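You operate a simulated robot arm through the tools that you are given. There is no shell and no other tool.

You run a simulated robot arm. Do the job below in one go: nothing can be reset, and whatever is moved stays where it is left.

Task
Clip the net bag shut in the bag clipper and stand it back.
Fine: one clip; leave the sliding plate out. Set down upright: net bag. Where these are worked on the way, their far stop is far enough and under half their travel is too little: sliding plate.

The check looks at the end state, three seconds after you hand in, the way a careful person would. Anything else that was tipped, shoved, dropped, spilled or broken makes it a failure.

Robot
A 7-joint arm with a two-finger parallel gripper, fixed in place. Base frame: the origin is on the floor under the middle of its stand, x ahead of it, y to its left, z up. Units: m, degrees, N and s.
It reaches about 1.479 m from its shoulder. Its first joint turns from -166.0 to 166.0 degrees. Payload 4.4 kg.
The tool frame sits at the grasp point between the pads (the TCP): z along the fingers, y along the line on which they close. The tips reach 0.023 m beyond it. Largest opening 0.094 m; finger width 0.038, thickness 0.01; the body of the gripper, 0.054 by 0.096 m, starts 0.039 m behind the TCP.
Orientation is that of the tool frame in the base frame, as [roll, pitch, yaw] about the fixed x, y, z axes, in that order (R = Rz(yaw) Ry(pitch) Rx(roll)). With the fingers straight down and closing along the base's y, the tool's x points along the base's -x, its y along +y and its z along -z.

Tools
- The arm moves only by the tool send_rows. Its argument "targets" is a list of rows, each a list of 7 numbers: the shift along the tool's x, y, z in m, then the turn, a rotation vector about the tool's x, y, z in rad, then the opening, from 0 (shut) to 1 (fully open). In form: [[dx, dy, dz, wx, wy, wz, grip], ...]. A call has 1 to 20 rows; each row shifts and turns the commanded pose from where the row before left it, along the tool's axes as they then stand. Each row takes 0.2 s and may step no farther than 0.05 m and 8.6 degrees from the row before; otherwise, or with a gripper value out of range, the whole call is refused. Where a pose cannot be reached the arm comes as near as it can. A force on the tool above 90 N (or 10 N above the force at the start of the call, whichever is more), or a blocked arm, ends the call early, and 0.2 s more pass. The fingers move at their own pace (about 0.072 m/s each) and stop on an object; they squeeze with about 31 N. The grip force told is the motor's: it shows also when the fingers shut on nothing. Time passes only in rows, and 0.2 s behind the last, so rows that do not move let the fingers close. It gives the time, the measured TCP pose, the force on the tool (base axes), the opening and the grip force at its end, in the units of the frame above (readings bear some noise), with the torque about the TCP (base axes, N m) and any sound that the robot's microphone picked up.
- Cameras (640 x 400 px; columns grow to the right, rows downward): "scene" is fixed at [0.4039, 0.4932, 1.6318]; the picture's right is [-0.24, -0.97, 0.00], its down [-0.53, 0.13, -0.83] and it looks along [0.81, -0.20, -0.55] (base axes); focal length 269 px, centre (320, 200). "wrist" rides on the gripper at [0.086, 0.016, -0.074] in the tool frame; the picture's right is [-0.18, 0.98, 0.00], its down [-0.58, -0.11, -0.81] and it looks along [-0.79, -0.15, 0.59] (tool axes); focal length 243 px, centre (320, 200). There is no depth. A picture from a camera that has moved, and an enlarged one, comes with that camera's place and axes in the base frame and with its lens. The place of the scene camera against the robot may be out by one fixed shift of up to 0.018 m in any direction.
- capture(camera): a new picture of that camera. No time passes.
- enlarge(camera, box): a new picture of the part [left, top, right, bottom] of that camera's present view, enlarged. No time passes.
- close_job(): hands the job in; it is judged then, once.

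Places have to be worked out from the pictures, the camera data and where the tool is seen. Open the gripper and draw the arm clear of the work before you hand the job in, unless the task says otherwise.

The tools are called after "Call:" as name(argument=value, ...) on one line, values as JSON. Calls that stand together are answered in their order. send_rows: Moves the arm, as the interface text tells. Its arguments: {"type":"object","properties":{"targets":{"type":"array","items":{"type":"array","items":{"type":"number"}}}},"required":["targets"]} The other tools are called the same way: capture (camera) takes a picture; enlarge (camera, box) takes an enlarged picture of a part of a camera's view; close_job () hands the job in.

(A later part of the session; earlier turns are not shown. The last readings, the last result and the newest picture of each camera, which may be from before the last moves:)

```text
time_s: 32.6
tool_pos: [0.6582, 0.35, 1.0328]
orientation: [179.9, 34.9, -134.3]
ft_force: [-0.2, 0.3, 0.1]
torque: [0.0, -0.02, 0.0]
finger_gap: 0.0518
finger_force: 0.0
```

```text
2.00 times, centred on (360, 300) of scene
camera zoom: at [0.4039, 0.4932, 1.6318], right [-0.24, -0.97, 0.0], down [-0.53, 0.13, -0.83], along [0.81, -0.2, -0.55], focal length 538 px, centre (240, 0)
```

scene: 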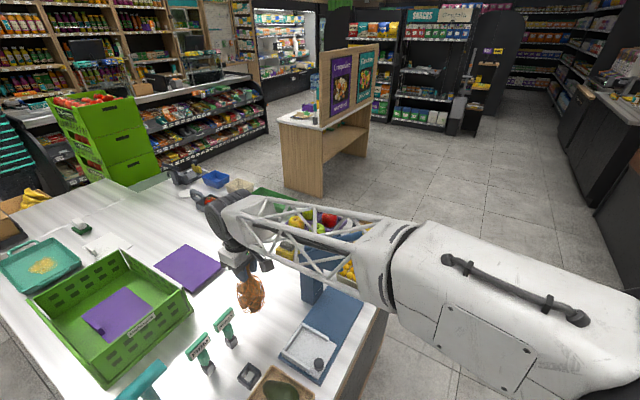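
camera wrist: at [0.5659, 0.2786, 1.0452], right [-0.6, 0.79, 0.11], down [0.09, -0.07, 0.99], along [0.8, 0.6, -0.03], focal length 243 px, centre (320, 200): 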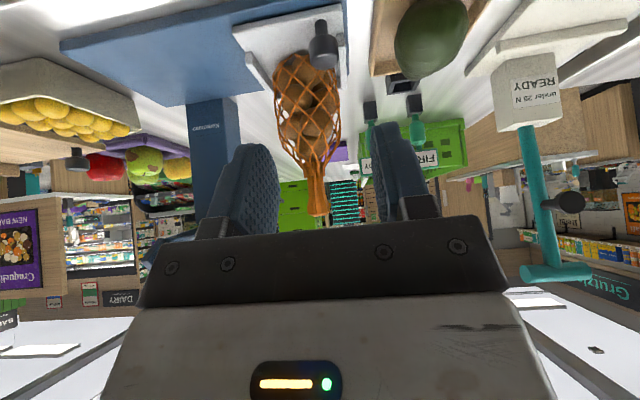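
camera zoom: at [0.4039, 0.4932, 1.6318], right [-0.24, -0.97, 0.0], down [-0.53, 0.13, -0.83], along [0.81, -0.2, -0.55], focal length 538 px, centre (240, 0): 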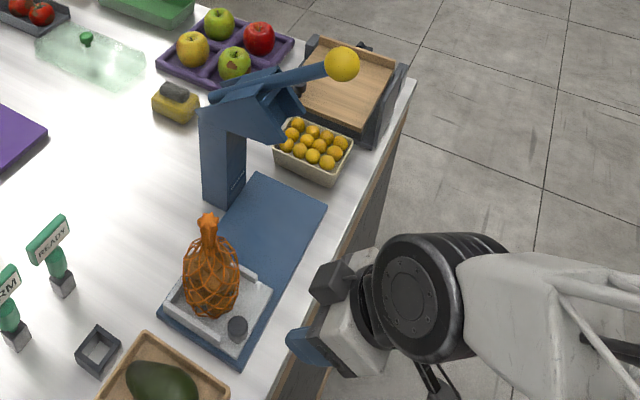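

I'm near the pre-grasp. I'll enlarge both views to check the hand's clearance and the knob's place.

Call:
enlarge(camera="scene", box=[320, 280, 480, 400])

Call:
enlarge(camera="wrist", box=[220, 0, 420, 125])

```text
3.33 times, centred on (400, 340) of scene
camera zoom: at [0.4039, 0.4932, 1.6318], right [-0.24, -0.97, 0.0], down [-0.53, 0.13, -0.83], along [0.81, -0.2, -0.55], focal length 896 px, centre (53, -267)
```

zoom: 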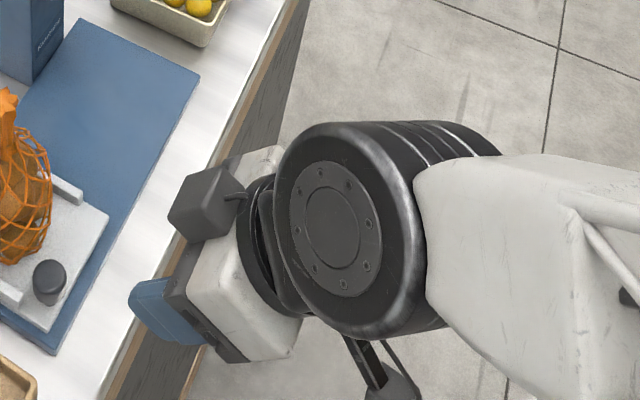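

```text
3.20 times, centred on (320, 62) of wrist
camera zoom: at [0.5659, 0.2786, 1.0452], right [-0.6, 0.79, 0.11], down [0.09, -0.07, 0.99], along [0.8, 0.6, -0.03], focal length 776 px, centre (320, 640)
```

zoom: 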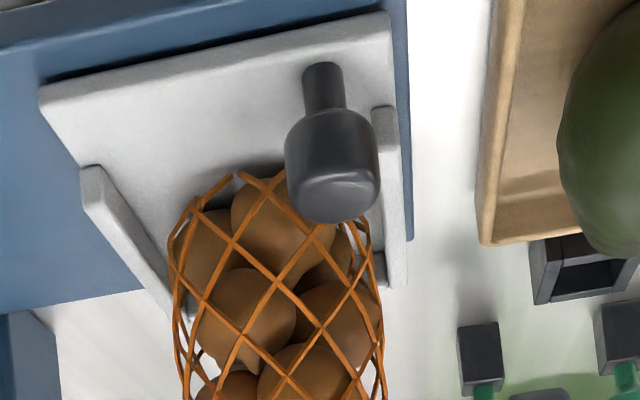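

The knob's cap centres at about (0.723, 0.420), z 0.90–0.918, in line with the fingers. I'll advance along the finger direction in two stages, with a slightly narrower opening to keep clear of the bag.

Call:
send_rows(targets=[[0.0024, 0.0026, 0.02, 0, 0, 0, 0.45], [0, 0, 0.03, 0, 0, 0, 0.45], [0, 0, 0.03, 0, 0, 0, 0.45], [0, 0, 0.02, 0, 0, 0, 0.45], [0, 0, 0, 0, 0, 0, 0.45]])

Call:
capture(camera="wrist")

Call:
enlarge(camera="scene", box=[280, 280, 440, 400])

```text
time_s: 33.8
tool_pos: [0.6941, 0.3915, 0.9504]
orientation: [-180.0, 34.9, -134.2]
ft_force: [0.1, -1.0, -0.3]
torque: [-0.02, -0.03, 0.0]
finger_gap: 0.0424
finger_force: 0.1
```

```text
taken
camera wrist: at [0.602, 0.3212, 0.9635], right [-0.6, 0.79, 0.11], down [0.09, -0.07, 0.99], along [0.8, 0.6, -0.03], focal length 243 px, centre (320, 200)
```

wrist: 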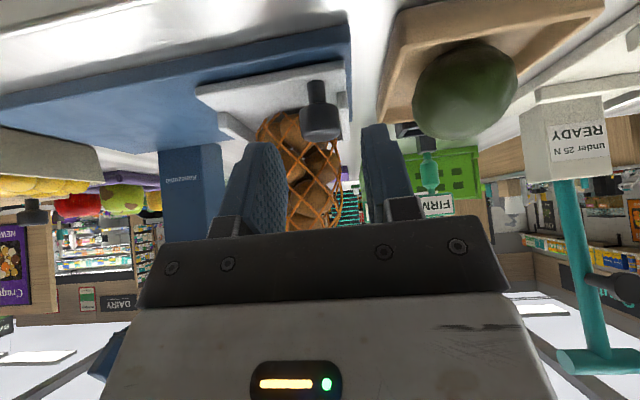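

```text
3.33 times, centred on (360, 340) of scene
camera zoom: at [0.4039, 0.4932, 1.6318], right [-0.24, -0.97, 0.0], down [-0.53, 0.13, -0.83], along [0.81, -0.2, -0.55], focal length 896 px, centre (187, -267)
```

zoom: 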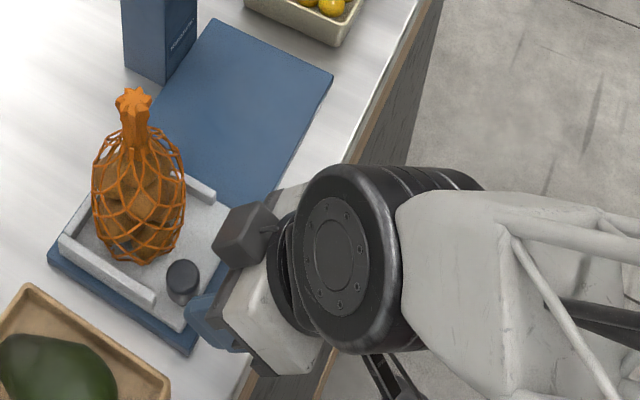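

The knob is centred between the fingers (column 319 against a tool axis at 320). I'll advance the last 4.5 cm and close on the cap.

Call:
send_rows(targets=[[0, 0, 0.0152, 0, 0, 0, 0.45], [0, 0, 0.0152, 0, 0, 0, 0.45], [0, 0, 0.0152, 0, 0, 0, 0.45], [0, 0, 0, 0, 0, 0, 0.45]])

Call:
capture(camera="wrist")

Call:
enlarge(camera="scene", box=[280, 300, 400, 390])

```text
time_s: 34.8
tool_pos: [0.7108, 0.4099, 0.9138]
orientation: [-180.0, 35.0, -134.3]
ft_force: [-0.3, -0.1, 0.4]
torque: [0.0, 0.04, 0.02]
finger_gap: 0.0421
finger_force: 0.1
```

```text
taken
camera wrist: at [0.6205, 0.3398, 0.9256], right [-0.6, 0.79, 0.11], down [0.09, -0.07, 0.99], along [0.8, 0.6, -0.03], focal length 243 px, centre (320, 200)
```

wrist: 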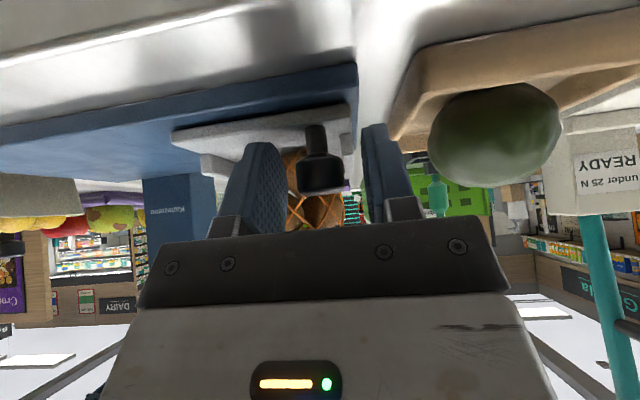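

```text
4.44 times, centred on (340, 345) of scene
camera zoom: at [0.4039, 0.4932, 1.6318], right [-0.24, -0.97, 0.0], down [-0.53, 0.13, -0.83], along [0.81, -0.2, -0.55], focal length 1195 px, centre (231, -444)
```

zoom: 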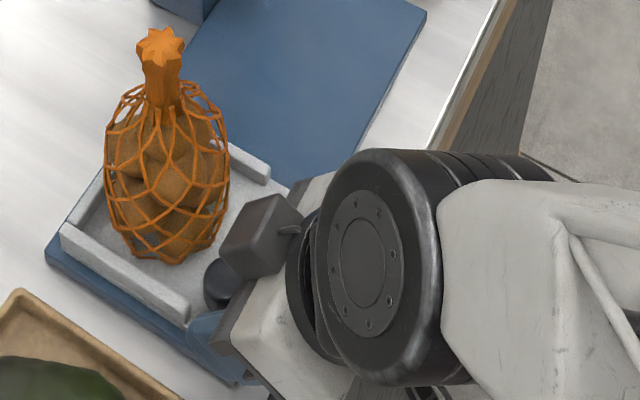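

The cap sits between the pads. I'll close now.

Call:
send_rows(targets=[[0, 0, 0, 0, 0, 0, 0.3], [0, 0, 0, 0, 0, 0, 0.2], [0, 0, 0, 0, 0, 0, 0], [0, 0, 0, 0, 0, 0, 0]])

Call:
enlarge(camera="wrist", box=[200, 80, 440, 240])

```text
time_s: 35.8
tool_pos: [0.7127, 0.4097, 0.9142]
orientation: [-180.0, 34.9, -134.5]
ft_force: [32.1, -23.4, -8.8]
torque: [-0.33, -0.31, -0.62]
finger_gap: 0.0253
finger_force: 45.4
```

```text
2.50 times, centred on (320, 160) of wrist
camera zoom: at [0.6212, 0.3391, 0.9257], right [-0.6, 0.8, 0.11], down [0.09, -0.07, 0.99], along [0.8, 0.6, -0.03], focal length 606 px, centre (320, 300)
```

zoom: 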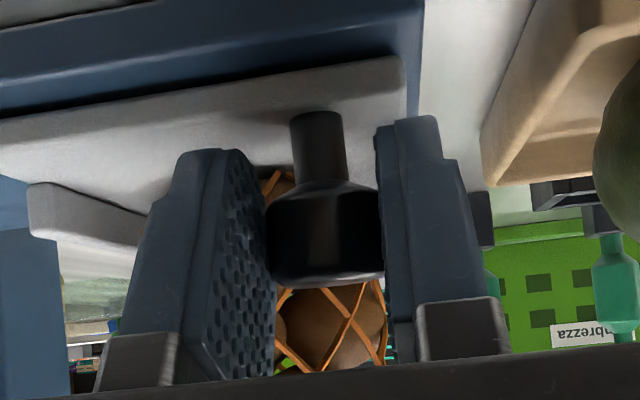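

The cap is gripped at gap 0.025, with a sideways load of about 39 N along the slide direction; moving inward should relieve it. I'll start sliding inward gently and check the forces.

Call:
send_rows(targets=[[0, -0.005, 0, 0, 0, 0, 0], [0, -0.008, 0, 0, 0, 0, 0], [0, -0.01, 0, 0, 0, 0, 0], [0, -0.01, 0, 0, 0, 0, 0], [0, 0, 0, 0, 0, 0, 0]])

Call:
enlarge(camera="scene", box=[260, 260, 420, 380])

```text
time_s: 37.0
tool_pos: [0.7362, 0.3865, 0.9132]
orientation: [-179.9, 34.9, -134.3]
ft_force: [4.1, 5.2, -5.8]
torque: [-0.02, 0.01, 0.09]
finger_gap: 0.0252
finger_force: 45.1
```

```text
3.33 times, centred on (340, 320) of scene
camera zoom: at [0.4039, 0.4932, 1.6318], right [-0.24, -0.97, 0.0], down [-0.53, 0.13, -0.83], along [0.81, -0.2, -0.55], focal length 896 px, centre (253, -200)
```

zoom: 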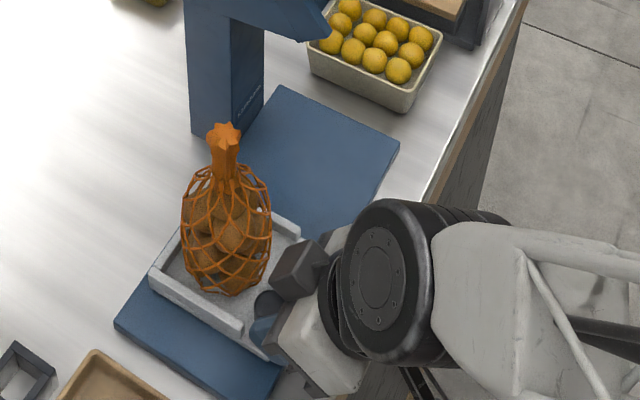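

The tray slides with the bag upright and low force. I'll continue inward.

Call:
send_rows(targets=[[0, -0.01, 0, 0, 0, 0, 0], [0, -0.012, 0, 0, 0, 0, 0], [0, -0.012, 0, 0, 0, 0, 0], [0, -0.012, 0, 0, 0, 0, 0], [0, -0.012, 0, 0, 0, 0, 0], [0, -0.01, 0, 0, 0, 0, 0], [0, 0, 0, 0, 0, 0, 0]])

Call:
enlarge(camera="scene", box=[260, 210, 420, 350])

Call:
capture(camera="wrist")

```text
time_s: 38.6
tool_pos: [0.7835, 0.3386, 0.9132]
orientation: [179.9, 34.9, -134.3]
ft_force: [-26.1, -25.6, 7.2]
torque: [-0.25, 0.32, 0.01]
finger_gap: 0.0252
finger_force: 44.8
```

```text
2.86 times, centred on (340, 280) of scene
camera zoom: at [0.4039, 0.4932, 1.6318], right [-0.24, -0.97, 0.0], down [-0.53, 0.13, -0.83], along [0.81, -0.2, -0.55], focal length 768 px, centre (263, -29)
```

zoom: 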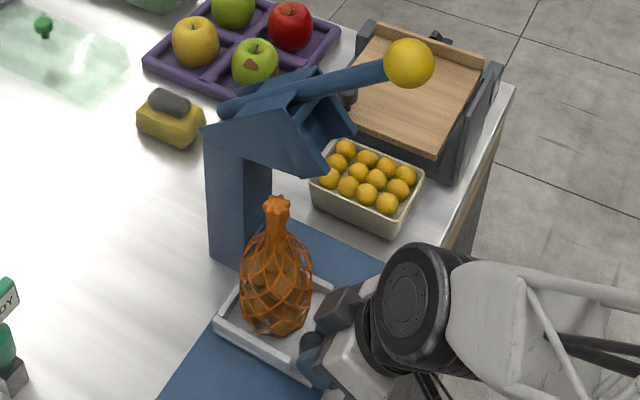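

```text
taken
camera wrist: at [0.692, 0.2684, 0.9258], right [-0.6, 0.79, 0.11], down [0.09, -0.07, 0.99], along [0.8, 0.6, -0.03], focal length 243 px, centre (320, 200)
```

wrist: 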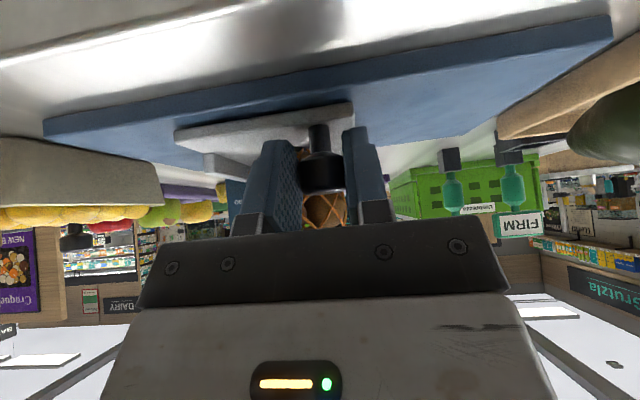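

There's about 36 N pushing back sideways toward the operator, so my path is about 1° off the rail. I'll shift about 2 mm that way to relieve it, then continue with a corrected direction.

Call:
send_rows(targets=[[0.0017, 0, -0.0012, 0, 0, 0, 0], [0, 0, 0, 0, 0, 0, 0], [0, 0, 0, 0, 0, 0, 0]])

```text
time_s: 39.4
tool_pos: [0.7827, 0.3392, 0.9127]
orientation: [180.0, 35.0, -134.3]
ft_force: [28.0, 29.2, -13.7]
torque: [0.19, -0.19, 0.0]
finger_gap: 0.0251
finger_force: 45.1
```

That overshot slightly (the load is now +40 N the other way). I'll go back 1 mm to neutral and continue inward in steps.

Call:
send_rows(targets=[[-0.0009, 0, 0.0006, 0, 0, 0, 0], [0, -0.01, 0, 0, 0, 0, 0], [0.0001, -0.01, -0.0001, 0, 0, 0, 0], [0.0001, -0.01, -0.0001, 0, 0, 0, 0], [0, 0, 0, 0, 0, 0, 0]])

Call:
enlarge(camera="scene", box=[260, 210, 420, 350])

```text
time_s: 40.6
tool_pos: [0.8037, 0.3175, 0.9135]
orientation: [-179.9, 34.9, -134.3]
ft_force: [16.0, 16.0, -7.9]
torque: [0.13, -0.09, 0.02]
finger_gap: 0.025
finger_force: 44.6
```

```text
2.86 times, centred on (340, 280) of scene
camera zoom: at [0.4039, 0.4932, 1.6318], right [-0.24, -0.97, 0.0], down [-0.53, 0.13, -0.83], along [0.81, -0.2, -0.55], focal length 768 px, centre (263, -29)
```

zoom: 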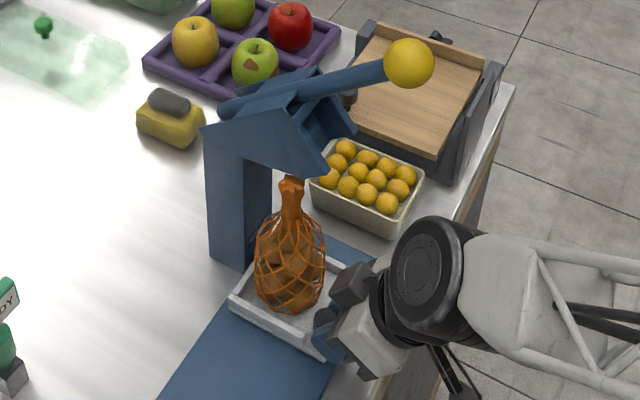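

The bag's neck is passing under the hood without touching and the bag is upright. I'll continue toward the far stop, trimming the sideways load.

Call:
send_rows(targets=[[-0.0005, -0.008, 0.0003, 0, 0, 0, 0], [0, -0.008, 0, 0, 0, 0, 0], [0, -0.006, 0, 0, 0, 0, 0], [0, 0, 0, 0, 0, 0, 0]])

Call:
enlarge(camera="scene", box=[270, 220, 390, 330])

```text
time_s: 41.6
tool_pos: [0.82, 0.3021, 0.9128]
orientation: [180.0, 34.9, -134.3]
ft_force: [-2.4, -4.0, -7.1]
torque: [-0.16, 0.1, 0.01]
finger_gap: 0.0249
finger_force: 44.8
```

```text
3.64 times, centred on (330, 275) of scene
camera zoom: at [0.4039, 0.4932, 1.6318], right [-0.24, -0.97, 0.0], down [-0.53, 0.13, -0.83], along [0.81, -0.2, -0.55], focal length 978 px, centre (284, -73)
```

zoom: 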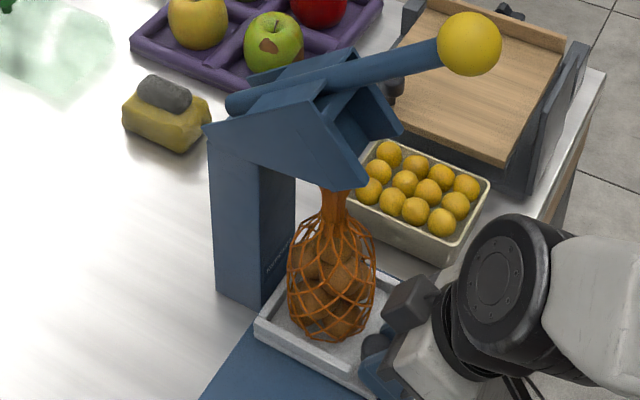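

Neutral forces, travel of about 0.152 m. I'll feel for the far stop in 4 mm steps.

Call:
send_rows(targets=[[0, -0.004, 0, 0, 0, 0, 0], [0, -0.004, 0, 0, 0, 0, 0], [0, 0, 0, 0, 0, 0, 0]])

```text
time_s: 42.4
tool_pos: [0.8259, 0.2972, 0.9133]
orientation: [179.8, 35.0, -134.3]
ft_force: [-14.0, -14.6, -7.4]
torque: [-0.28, 0.29, 0.02]
finger_gap: 0.0249
finger_force: 45.1
```

Not at the stop yet, as the load is sideways only. I'll trim and continue in 3 mm steps.

Call:
send_rows(targets=[[0.0005, -0.003, -0.0003, 0, 0, 0, 0], [0, -0.003, 0, 0, 0, 0, 0], [0, 0, 0, 0, 0, 0, 0]])

```text
time_s: 43.4
tool_pos: [0.8276, 0.2959, 0.9142]
orientation: [179.8, 34.7, -134.2]
ft_force: [-29.2, 8.1, 12.4]
torque: [0.11, 0.36, 0.42]
finger_gap: 0.0252
finger_force: 45.4
stopped in row 3: the force on the tool passed its limit at 92 N (the readings are from after the stop); the commanded pose is now the measured one
```

The slide hit its far stop at about 0.162 m travel. I'll look at the bag and head before releasing the knob.

Call:
enlarge(camera="scene", box=[270, 220, 390, 330])

Call:
enlarge(camera="wrist", box=[200, 80, 440, 240])

```text
3.64 times, centred on (330, 275) of scene
camera zoom: at [0.4039, 0.4932, 1.6318], right [-0.24, -0.97, 0.0], down [-0.53, 0.13, -0.83], along [0.81, -0.2, -0.55], focal length 978 px, centre (284, -73)
```

zoom: 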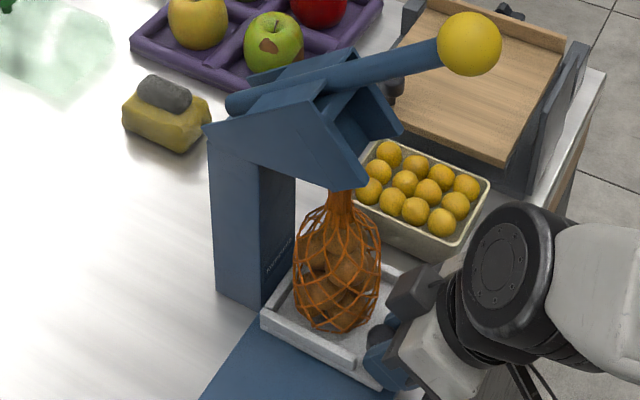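

```text
2.50 times, centred on (320, 160) of wrist
camera zoom: at [0.7362, 0.225, 0.926], right [-0.6, 0.79, 0.11], down [0.09, -0.07, 0.99], along [0.79, 0.61, -0.03], focal length 606 px, centre (320, 300)
```

zoom: 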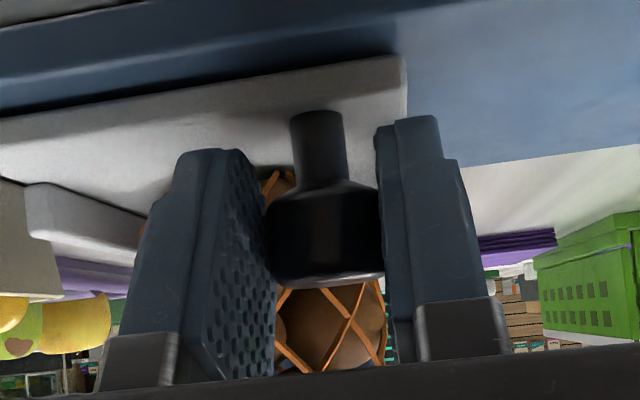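

The bag stands upright under the hood. I'll release the tray knob, retreat along the finger axis, then rise to a pre-grasp in front of the lever's yellow ball at about (0.838, 0.266, 1.213).

Call:
send_rows(targets=[[0, 0, 0, 0, 0, 0, 0.3], [0, 0, 0, 0, 0, 0, 0.45], [0, 0, 0, 0, 0, 0, 0.45], [0, 0, -0.02, 0, 0, 0, 0.45], [0, 0, -0.04, 0, 0, 0, 0.45], [0, 0, -0.045, 0, 0, 0, 0.5], [0, 0, -0.045, 0, 0, 0, 0.6], [0, 0, -0.045, 0, 0, 0, 0.7], [-0.0249, -0.0057, -0.0355, 0, 0, 0, 0.7], [-0.0249, -0.0057, -0.0355, 0, 0, 0, 0.7], [-0.0249, -0.0057, -0.0355, 0, 0, 0, 0.7], [-0.0249, -0.0057, -0.0355, 0, 0, 0, 0.7], [-0.0249, -0.0057, -0.0355, 0, 0, 0, 0.7], [0, 0, 0, 0, 0, 0, 0.7]])

Call:
capture(camera="wrist")

Call:
enlarge(camera="scene", box=[270, 200, 430, 340])

```text
time_s: 46.4
tool_pos: [0.7726, 0.1953, 1.2883]
orientation: [179.8, 34.8, -134.2]
ft_force: [-0.3, 0.3, -0.9]
torque: [0.04, 0.01, 0.01]
finger_gap: 0.066
finger_force: 0.1
```

```text
taken
camera wrist: at [0.6811, 0.1242, 1.3015], right [-0.6, 0.79, 0.11], down [0.09, -0.07, 0.99], along [0.79, 0.61, -0.03], focal length 243 px, centre (320, 200)
```

wrist: 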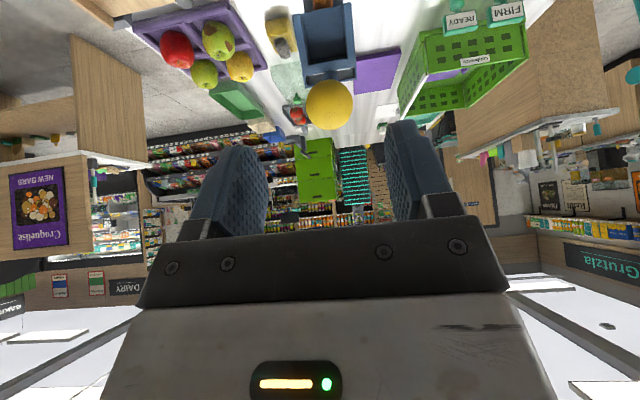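

```text
2.86 times, centred on (350, 270) of scene
camera zoom: at [0.4039, 0.4932, 1.6318], right [-0.24, -0.97, 0.0], down [-0.53, 0.13, -0.83], along [0.81, -0.2, -0.55], focal length 768 px, centre (234, 0)
```

zoom: 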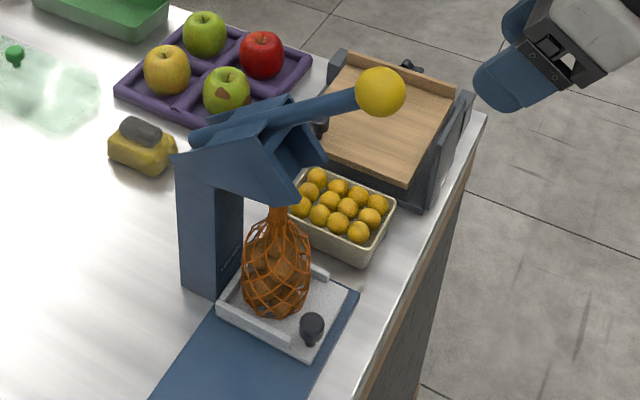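

The tray is in and the bag stands under the hood. I'll zoom in on the wrist view to check the neck in the hood and the ball's bearing.

Call:
enlarge(camera="wrist", box=[260, 0, 400, 140])

Call:
enlarge(camera="scene", box=[300, 215, 380, 285])

```text
2.86 times, centred on (330, 70) of wrist
camera zoom: at [0.6811, 0.1242, 1.3015], right [-0.6, 0.79, 0.11], down [0.09, -0.07, 0.99], along [0.79, 0.61, -0.03], focal length 693 px, centre (291, 571)
```

zoom: 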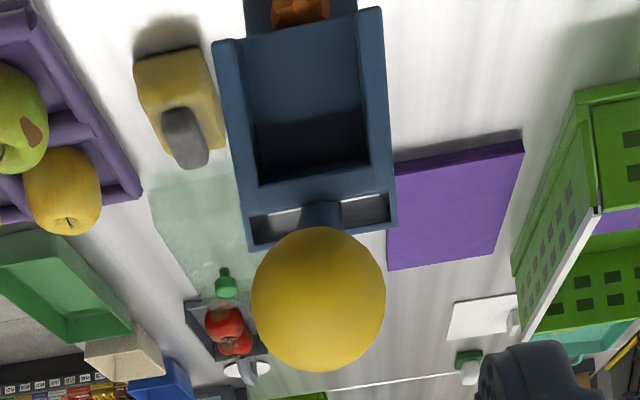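

```text
5.71 times, centred on (340, 250) of scene
camera zoom: at [0.4039, 0.4932, 1.6318], right [-0.24, -0.97, 0.0], down [-0.53, 0.13, -0.83], along [0.81, -0.2, -0.55], focal length 1537 px, centre (206, -86)
```

zoom: 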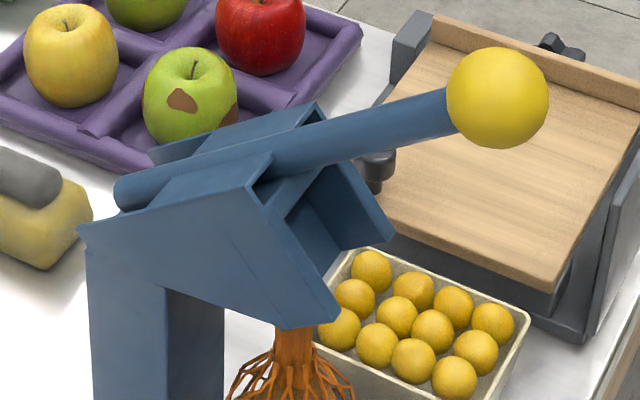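

The ball's bearing matches about (0.838, 0.265, 1.213). I'll line up with it and advance so the fingers straddle it.

Call:
send_rows(targets=[[-0.0355, 0.0022, 0, 0, 0, 0, 0.7], [0, 0, 0.03, 0, 0, 0, 0.7], [0, 0, 0.03, 0, 0, 0, 0.7], [0, 0, 0.03, 0, 0, 0, 0.7], [0, 0, 0.0266, 0, 0, 0, 0.7], [0, 0, 0, 0, 0, 0, 0.7]])

Call:
capture(camera="wrist")

Call:
enlarge(camera="scene", box=[290, 190, 430, 300])

```text
time_s: 47.8
tool_pos: [0.8356, 0.2655, 1.2156]
orientation: [179.8, 34.8, -134.2]
ft_force: [-0.8, -0.6, -0.7]
torque: [-0.02, 0.03, 0.0]
finger_gap: 0.0657
finger_force: 0.0
```

```text
taken
camera wrist: at [0.7445, 0.1947, 1.2282], right [-0.6, 0.79, 0.11], down [0.09, -0.07, 0.99], along [0.79, 0.61, -0.03], focal length 243 px, centre (320, 200)
```

wrist: 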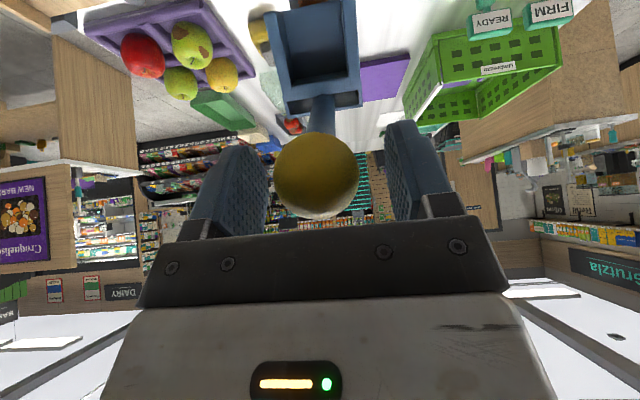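

```text
3.64 times, centred on (360, 245) of scene
camera zoom: at [0.4039, 0.4932, 1.6318], right [-0.24, -0.97, 0.0], down [-0.53, 0.13, -0.83], along [0.81, -0.2, -0.55], focal length 978 px, centre (174, 36)
```

zoom: 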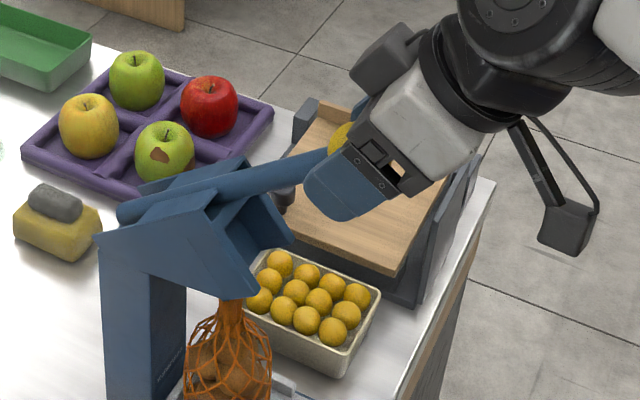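

The ball sits between the pads, about 2 mm left of centre. I'll correct that and close on it.

Call:
send_rows(targets=[[0, -0.0019, 0.003, 0, 0, 0, 0.7], [0, 0, 0, 0, 0, 0, 0.5], [0, 0, 0, 0, 0, 0, 0.3], [0, 0, 0, 0, 0, 0, 0], [0, 0, 0, 0, 0, 0, 0]])

Call:
capture(camera="wrist")

```text
time_s: 49.0
tool_pos: [0.8384, 0.2664, 1.2134]
orientation: [179.8, 34.8, -134.2]
ft_force: [-17.5, 11.0, 1.4]
torque: [0.04, 0.05, 0.14]
finger_gap: 0.0413
finger_force: 44.9
```

```text
taken
camera wrist: at [0.7472, 0.1948, 1.2253], right [-0.6, 0.79, 0.11], down [0.09, -0.07, 0.99], along [0.79, 0.61, -0.03], focal length 243 px, centre (320, 200)
```

wrist: 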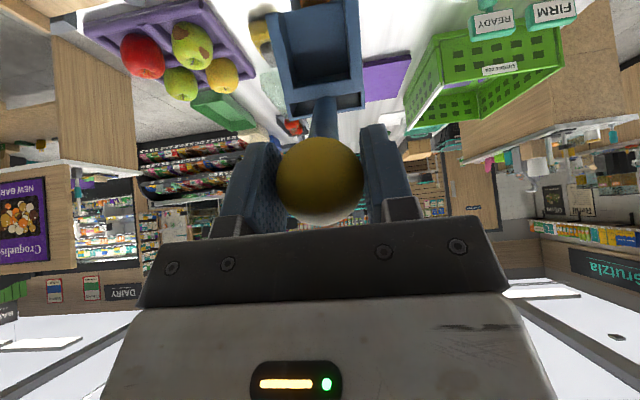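

The ball is gripped at gap 0.041. I'll begin the downward stroke along the estimated arc, slowly, and check the forces after the first 5°.

Call:
send_rows(targets=[[0.009, 0, 0.0034, 0, 0, 0, 0], [0.009, 0, 0.0034, 0, 0, 0, 0], [0, 0, 0, 0, 0, 0, 0]])

Call:
enlarge(camera="scene", box=[290, 190, 430, 300])

```text
time_s: 49.8
tool_pos: [0.8311, 0.259, 1.1973]
orientation: [179.8, 34.9, -134.1]
ft_force: [-54.9, 24.1, 20.6]
torque: [0.91, -0.46, 0.27]
finger_gap: 0.0411
finger_force: 45.2
```

```text
3.64 times, centred on (360, 245) of scene
camera zoom: at [0.4039, 0.4932, 1.6318], right [-0.24, -0.97, 0.0], down [-0.53, 0.13, -0.83], along [0.81, -0.2, -0.55], focal length 978 px, centre (174, 36)
```

zoom: 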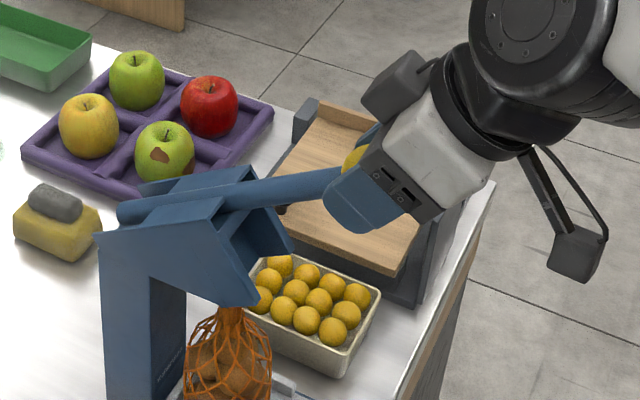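

The lever moves with only light spring resistance, but there's about 56 N of sideways load and a little outward load. I'll trim those (1.5 mm sideways, 1 mm outward) and continue the stroke.

Call:
send_rows(targets=[[0.0004, 0.0015, -0.0009, 0, 0, 0, 0], [0.009, 0.0002, 0.004, 0, 0, 0, 0], [0.009, 0.0002, 0.004, 0, 0, 0, 0], [0, 0, 0, 0, 0, 0, 0]])

```text
time_s: 50.8
tool_pos: [0.8235, 0.2504, 1.1796]
orientation: [179.9, 34.7, -134.2]
ft_force: [-5.5, 6.8, 4.4]
torque: [0.39, -0.65, -0.09]
finger_gap: 0.0412
finger_force: 44.7
```

Loads are small now. I'll continue the stroke another 10°.

Call:
send_rows(targets=[[0.0086, 0.0002, 0.0047, 0, 0, 0, 0], [0.0086, 0.0002, 0.0047, 0, 0, 0, 0], [0.0081, 0.0002, 0.0055, 0, 0, 0, 0], [0.0081, 0.0002, 0.0055, 0, 0, 0, 0], [0, 0, 0, 0, 0, 0, 0]])

Call:
enlarge(camera="scene", box=[290, 190, 430, 300])

```text
time_s: 52.0
tool_pos: [0.8131, 0.2399, 1.1454]
orientation: [179.8, 34.8, -134.3]
ft_force: [12.1, -24.8, 8.7]
torque: [0.67, -0.5, -0.2]
finger_gap: 0.0414
finger_force: 45.5
```

```text
3.64 times, centred on (360, 245) of scene
camera zoom: at [0.4039, 0.4932, 1.6318], right [-0.24, -0.97, 0.0], down [-0.53, 0.13, -0.83], along [0.81, -0.2, -0.55], focal length 978 px, centre (174, 36)
```

zoom: 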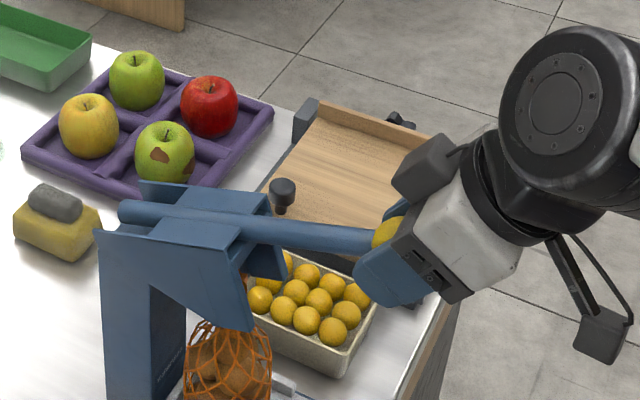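

The whole hood pivots down with the lever over the neck, and the bag is still standing. I'll trim sideways by 0.6 mm and continue the stroke.

Call:
send_rows(targets=[[0.0076, -0.0006, 0.006, 0, 0, 0, 0], [0.0076, 0, 0.006, 0, 0, 0, 0], [0, 0, 0, 0, 0, 0, 0]])

Call:
enlarge(camera="scene", box=[290, 220, 390, 310])

Call:
enlarge(camera="wrist", box=[220, 0, 440, 160])

```text
time_s: 52.8
tool_pos: [0.8084, 0.2366, 1.1257]
orientation: [179.8, 34.8, -134.2]
ft_force: [37.6, -14.5, 0.9]
torque: [0.51, -0.58, 0.1]
finger_gap: 0.0413
finger_force: 45.3
```

```text
4.44 times, centred on (340, 265) of scene
camera zoom: at [0.4039, 0.4932, 1.6318], right [-0.24, -0.97, 0.0], down [-0.53, 0.13, -0.83], along [0.81, -0.2, -0.55], focal length 1195 px, centre (231, -89)
```

zoom: 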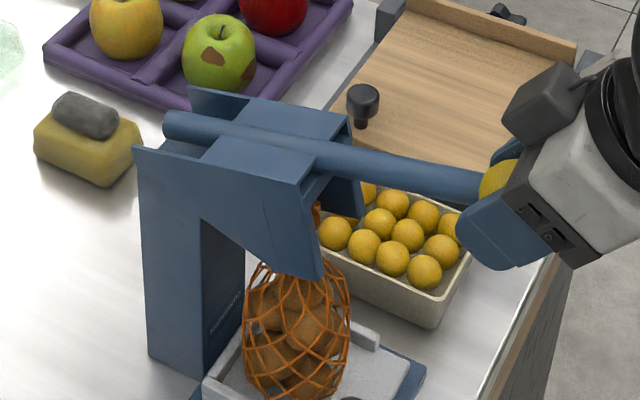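

```text
2.50 times, centred on (330, 80) of wrist
camera zoom: at [0.7171, 0.1652, 1.1383], right [-0.6, 0.79, 0.11], down [0.09, -0.07, 0.99], along [0.79, 0.61, -0.03], focal length 606 px, centre (295, 500)
```

zoom: 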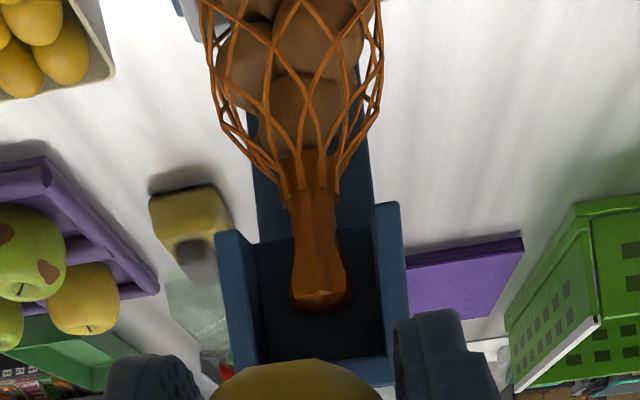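

The neck sits centred in the mouth. I'll trim sideways 1 mm and continue down.

Call:
send_rows(targets=[[0.0066, -0.001, 0.0074, 0, 0, 0, 0], [0.0068, 0, 0.007, 0, 0, 0, 0], [0, 0, 0, 0, 0, 0, 0]])

Call:
enlarge(camera="scene", box=[290, 220, 390, 310])

```text
time_s: 53.6
tool_pos: [0.8072, 0.2342, 1.1065]
orientation: [179.7, 34.7, -134.2]
ft_force: [-16.8, -26.5, 7.9]
torque: [0.33, -0.11, -0.06]
finger_gap: 0.0411
finger_force: 44.9
```

```text
4.44 times, centred on (340, 265) of scene
camera zoom: at [0.4039, 0.4932, 1.6318], right [-0.24, -0.97, 0.0], down [-0.53, 0.13, -0.83], along [0.81, -0.2, -0.55], focal length 1195 px, centre (231, -89)
```

zoom: 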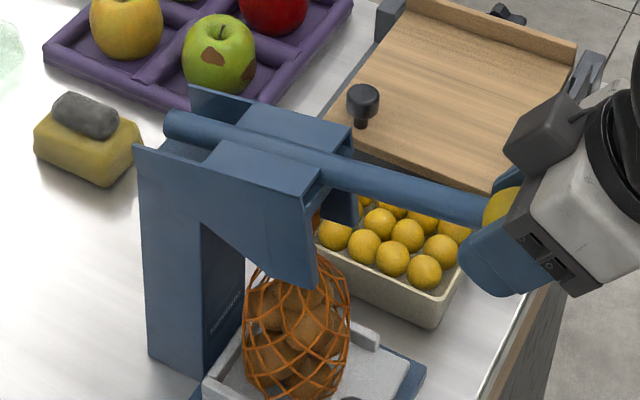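

The TCP tracks the predicted arc well. I'll trim outward a touch and continue down.

Call:
send_rows(targets=[[0.0069, 0, 0.0071, 0, 0, 0, 0], [0.0062, 0, 0.0076, 0, 0, 0, 0], [0, 0, 0, 0, 0, 0, 0]])

Call:
enlarge(camera="scene", box=[290, 220, 390, 310])

```text
time_s: 54.4
tool_pos: [0.8043, 0.2327, 1.087]
orientation: [179.8, 34.9, -134.1]
ft_force: [12.1, -3.5, 6.2]
torque: [0.8, -0.65, 0.02]
finger_gap: 0.0413
finger_force: 44.8
```

```text
4.44 times, centred on (340, 265) of scene
camera zoom: at [0.4039, 0.4932, 1.6318], right [-0.24, -0.97, 0.0], down [-0.53, 0.13, -0.83], along [0.81, -0.2, -0.55], focal length 1195 px, centre (231, -89)
```

zoom: 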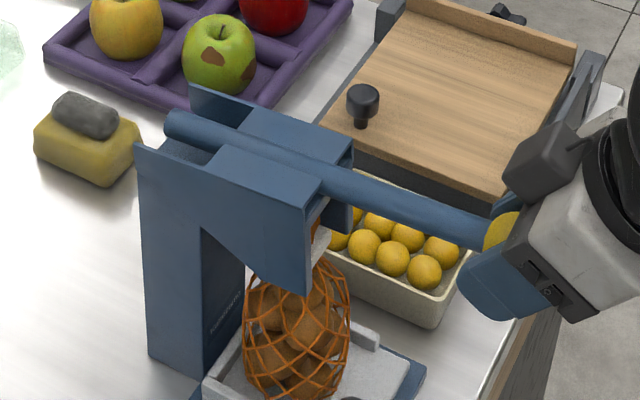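

Light load still, so I'll continue the stroke.

Call:
send_rows(targets=[[0.0057, 0, 0.0079, 0, 0, 0, 0], [0.0055, 0, 0.0081, 0, 0, 0, 0], [0, 0, 0, 0, 0, 0, 0]])

Call:
enlarge(camera="scene", box=[290, 220, 390, 310])

Call:
enlarge(camera="wrist", box=[220, 0, 440, 160])

```text
time_s: 55.2
tool_pos: [0.8052, 0.2323, 1.0692]
orientation: [179.8, 35.1, -134.0]
ft_force: [-27.1, -3.3, 37.3]
torque: [0.08, 0.0, 0.06]
finger_gap: 0.0411
finger_force: 44.3
```

```text
4.44 times, centred on (340, 265) of scene
camera zoom: at [0.4039, 0.4932, 1.6318], right [-0.24, -0.97, 0.0], down [-0.53, 0.13, -0.83], along [0.81, -0.2, -0.55], focal length 1195 px, centre (231, -89)
```

zoom: 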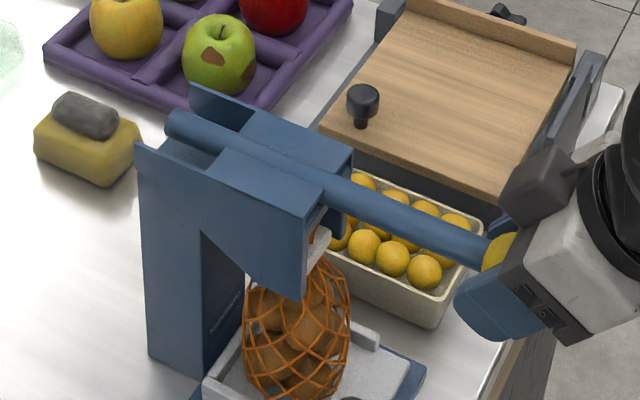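

```text
2.50 times, centred on (330, 80) of wrist
camera zoom: at [0.7137, 0.1614, 1.0811], right [-0.6, 0.79, 0.11], down [0.09, -0.07, 0.99], along [0.79, 0.61, -0.03], focal length 606 px, centre (295, 500)
```

zoom: 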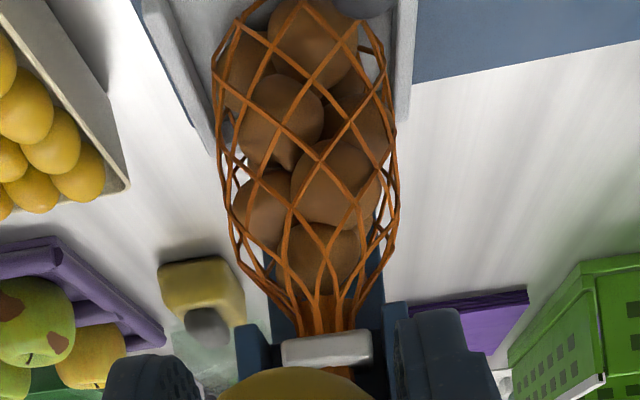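

A silver piece is now closing on the neck and the resistance is rising (37 N). I'll press on in smaller steps to the stop.

Call:
send_rows(targets=[[0.003, 0, 0.0041, 0, 0, 0, 0], [0, 0, 0, 0, 0, 0, 0]])

Call:
enlarge(camera="wrist", box=[220, 0, 440, 160])

```text
time_s: 55.8
tool_pos: [0.8052, 0.2333, 1.0634]
orientation: [179.9, 35.0, -134.2]
ft_force: [-8.2, 27.9, 45.9]
torque: [-0.07, 0.09, -0.18]
finger_gap: 0.0415
finger_force: 45.4
```

```text
2.50 times, centred on (330, 80) of wrist
camera zoom: at [0.7143, 0.162, 1.0757], right [-0.6, 0.79, 0.11], down [0.09, -0.07, 0.99], along [0.79, 0.61, -0.03], focal length 606 px, centre (295, 500)
```

zoom: 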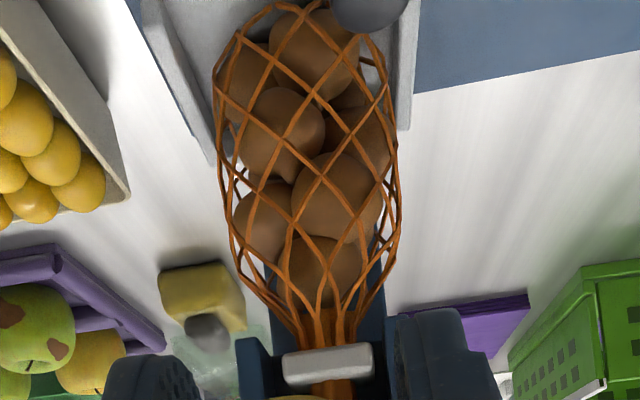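

Resistance is 46 N and there has been no stop or click yet. I'll continue in small steps.

Call:
send_rows(targets=[[0.003, 0.0005, 0.0041, 0, 0, 0, 0], [0, 0, 0, 0, 0, 0, 0]])

```text
time_s: 56.4
tool_pos: [0.8039, 0.2313, 1.0563]
orientation: [179.8, 34.8, -134.2]
ft_force: [-15.0, 19.1, 41.5]
torque: [-0.42, 0.13, -0.03]
finger_gap: 0.0411
finger_force: 45.2
```

Moving down steadily with about 41 N. I'll check that the ball isn't slipping and continue.

Call:
send_rows(targets=[[0.0029, 0.0002, 0.0042, 0, 0, 0, 0], [0, 0, 0, 0, 0, 0, 0]])

Call:
capture(camera="wrist")

Call:
enlarge(camera="scene", box=[290, 220, 390, 310])

```text
time_s: 57.0
tool_pos: [0.8036, 0.2325, 1.0533]
orientation: [179.9, 34.9, -134.1]
ft_force: [-8.5, 13.1, 54.4]
torque: [-0.2, 0.03, -0.02]
finger_gap: 0.0412
finger_force: 45.1
```

```text
taken
camera wrist: at [0.7134, 0.1612, 1.0657], right [-0.6, 0.79, 0.11], down [0.09, -0.07, 0.99], along [0.79, 0.61, -0.03], focal length 243 px, centre (320, 200)
```

wrist: 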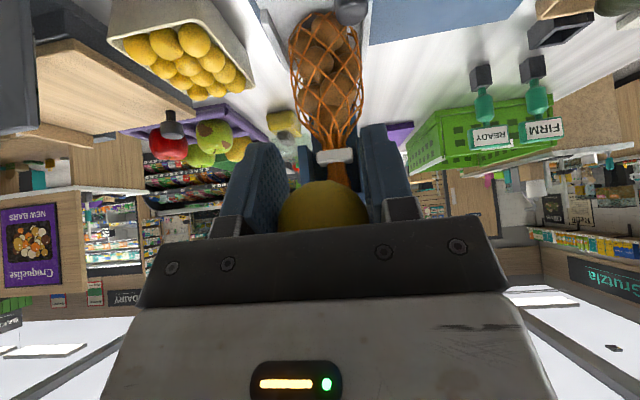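

```text
4.44 times, centred on (340, 265) of scene
camera zoom: at [0.4039, 0.4932, 1.6318], right [-0.24, -0.97, 0.0], down [-0.53, 0.13, -0.83], along [0.81, -0.2, -0.55], focal length 1195 px, centre (231, -89)
```

zoom: 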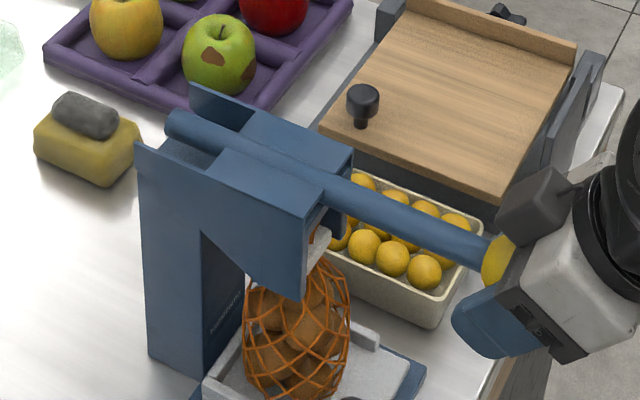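

The ball has been slipping in the grip while the lever stays put, so the lever seems to be at its stop, roughly horizontal. I'll look closely at the neck and the silver piece.

Call:
enlarge(camera="wrist", box=[280, 90, 400, 190])

Call:
enlarge(camera="scene", box=[320, 250, 380, 300])

```text
4.00 times, centred on (340, 140) of wrist
camera zoom: at [0.7134, 0.1612, 1.0657], right [-0.6, 0.79, 0.11], down [0.09, -0.07, 0.99], along [0.79, 0.61, -0.03], focal length 970 px, centre (240, 440)
```

zoom: 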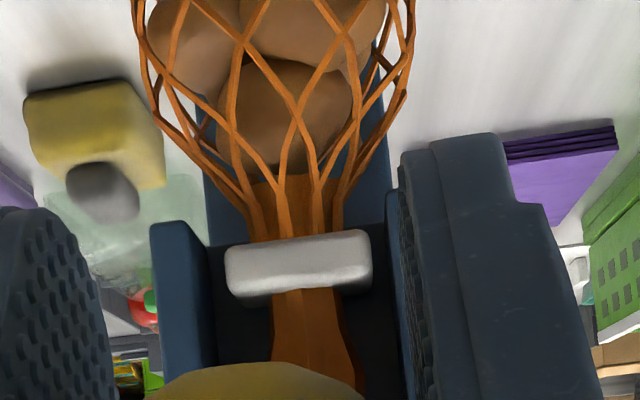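

```text
8.00 times, centred on (350, 275) of scene
camera zoom: at [0.4039, 0.4932, 1.6318], right [-0.24, -0.97, 0.0], down [-0.53, 0.13, -0.83], along [0.81, -0.2, -0.55], focal length 2152 px, centre (80, -400)
```

zoom: 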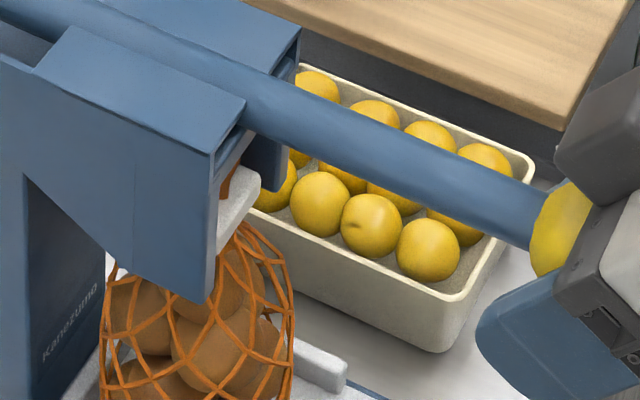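

A silver clip bar is now across the neck, so the clip has been made. I'll now raise the lever back along the same arc, holding the ball.

Call:
send_rows(targets=[[-0.0055, 0, -0.0081, 0, 0, 0, 0], [-0.0055, 0, -0.0081, 0, 0, 0, 0], [-0.0062, 0, -0.0076, 0, 0, 0, 0], [-0.0062, 0, -0.0076, 0, 0, 0, 0], [0, 0, 0, 0, 0, 0, 0]])

Call:
capture(camera="wrist")

Call:
enlarge(camera="scene", box=[290, 220, 390, 310])

```text
time_s: 58.2
tool_pos: [0.8047, 0.2326, 1.0898]
orientation: [179.8, 34.8, -134.2]
ft_force: [27.8, -9.0, -6.6]
torque: [-0.8, 1.41, 0.18]
finger_gap: 0.0412
finger_force: 44.3
```

```text
taken
camera wrist: at [0.7139, 0.1619, 1.1029], right [-0.6, 0.79, 0.11], down [0.09, -0.07, 0.99], along [0.79, 0.61, -0.03], focal length 243 px, centre (320, 200)
```

wrist: 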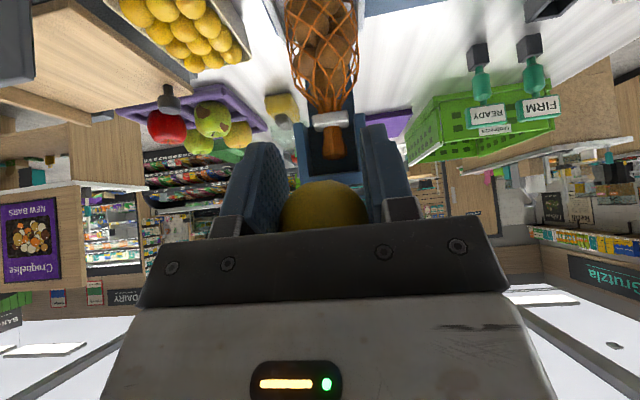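

```text
4.44 times, centred on (340, 265) of scene
camera zoom: at [0.4039, 0.4932, 1.6318], right [-0.24, -0.97, 0.0], down [-0.53, 0.13, -0.83], along [0.81, -0.2, -0.55], focal length 1195 px, centre (231, -89)
```

zoom: 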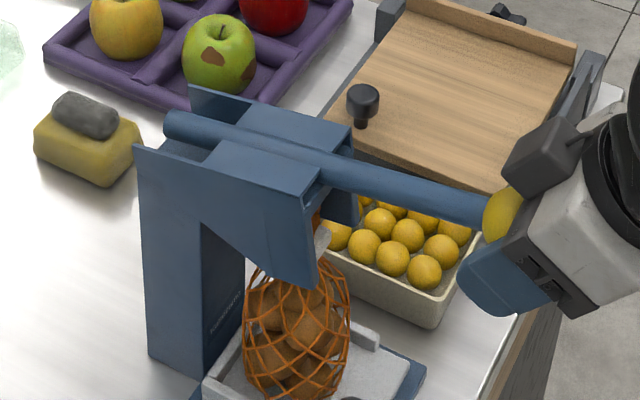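

The lever is rising and the clip stays on the neck. I'll continue up the arc.

Call:
send_rows(targets=[[-0.0071, -0.0005, -0.0068, 0, 0, 0, 0], [-0.0068, 0, -0.007, 0, 0, 0, 0], [-0.0074, 0, -0.0063, 0, 0, 0, 0], [-0.0074, 0, -0.0063, 0, 0, 0, 0], [0, 0, 0, 0, 0, 0, 0]])

```text
time_s: 59.4
tool_pos: [0.8116, 0.2395, 1.1291]
orientation: [179.7, 34.8, -134.2]
ft_force: [5.2, 25.0, -11.5]
torque: [-0.99, 0.67, 0.11]
finger_gap: 0.0412
finger_force: 45.2
```

Loads are modest. I'll continue up through the next 10°.

Call:
send_rows(targets=[[-0.0084, 0.0002, -0.0054, 0, 0, 0, 0], [-0.008, 0, -0.0057, 0, 0, 0, 0], [-0.0084, -0.0002, -0.005, 0, 0, 0, 0], [-0.0084, -0.0002, -0.005, 0, 0, 0, 0], [0, 0, 0, 0, 0, 0, 0]])

```text
time_s: 60.6
tool_pos: [0.8222, 0.2503, 1.1646]
orientation: [179.8, 34.7, -134.2]
ft_force: [9.9, 11.0, -13.7]
torque: [-0.99, 1.13, -0.07]
finger_gap: 0.0413
finger_force: 44.8
```

Still smooth. I'll finish the last 10° carefully toward the upper stop.

Call:
send_rows(targets=[[-0.0089, -0.0002, -0.0042, 0, 0, 0, 0], [-0.0089, -0.0002, -0.0042, 0, 0, 0, 0], [-0.009, -0.0002, -0.0034, 0, 0, 0, 0], [0, 0, 0, 0, 0, 0, 0]])

Call:
enlarge(camera="scene", box=[290, 200, 400, 300])

Call:
capture(camera="wrist")

```text
time_s: 61.6
tool_pos: [0.8337, 0.2612, 1.1905]
orientation: [179.7, 34.8, -134.2]
ft_force: [-14.6, 20.9, -10.0]
torque: [-1.09, 0.64, 0.25]
finger_gap: 0.0416
finger_force: 44.8
```

```text
4.00 times, centred on (345, 250) of scene
camera zoom: at [0.4039, 0.4932, 1.6318], right [-0.24, -0.97, 0.0], down [-0.53, 0.13, -0.83], along [0.81, -0.2, -0.55], focal length 1076 px, centre (220, 0)
```

zoom: 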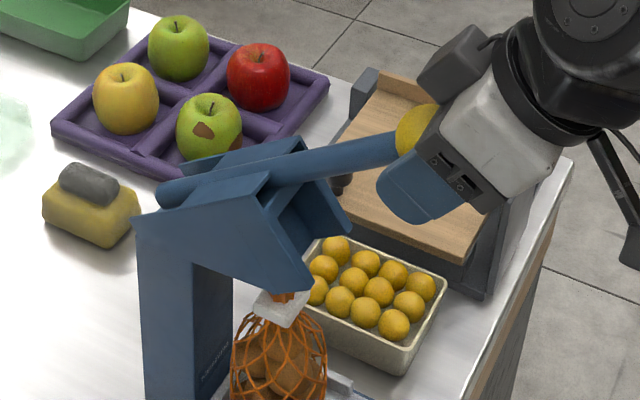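

```text
taken
camera wrist: at [0.7423, 0.1899, 1.2023], right [-0.6, 0.79, 0.11], down [0.09, -0.07, 0.99], along [0.79, 0.61, -0.03], focal length 243 px, centre (320, 200)
```

wrist: 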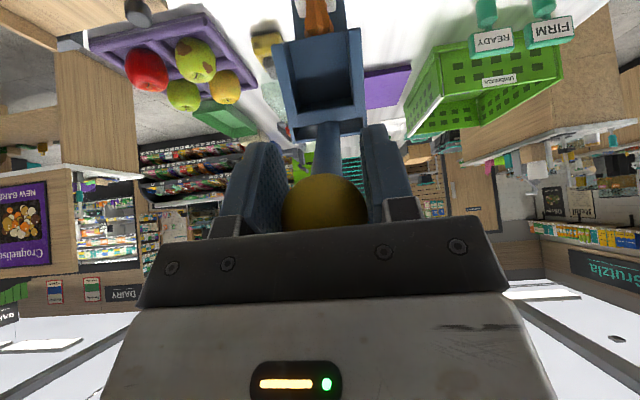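

Nearly at the original height, about 2–3° short. I'll take small steps to reach the top stop.

Call:
send_rows(targets=[[-0.006, 0, -0.0022, 0, 0, 0, 0], [-0.004, 0, -0.0014, 0, 0, 0, 0], [0, 0, 0, 0, 0, 0, 0]])

Call:
enlarge(camera="scene", box=[290, 200, 400, 300])

```text
time_s: 62.4
tool_pos: [0.8366, 0.2643, 1.1975]
orientation: [179.9, 34.7, -134.2]
ft_force: [-45.4, -0.8, -23.3]
torque: [-0.45, -0.53, 0.33]
finger_gap: 0.0416
finger_force: 44.9
```

```text
4.00 times, centred on (345, 250) of scene
camera zoom: at [0.4039, 0.4932, 1.6318], right [-0.24, -0.97, 0.0], down [-0.53, 0.13, -0.83], along [0.81, -0.2, -0.55], focal length 1076 px, centre (220, 0)
```

zoom: 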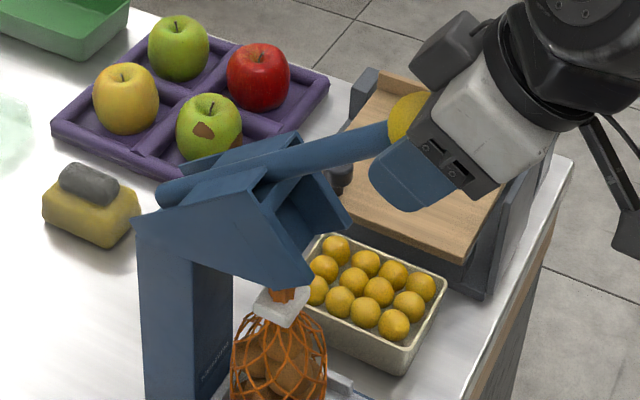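

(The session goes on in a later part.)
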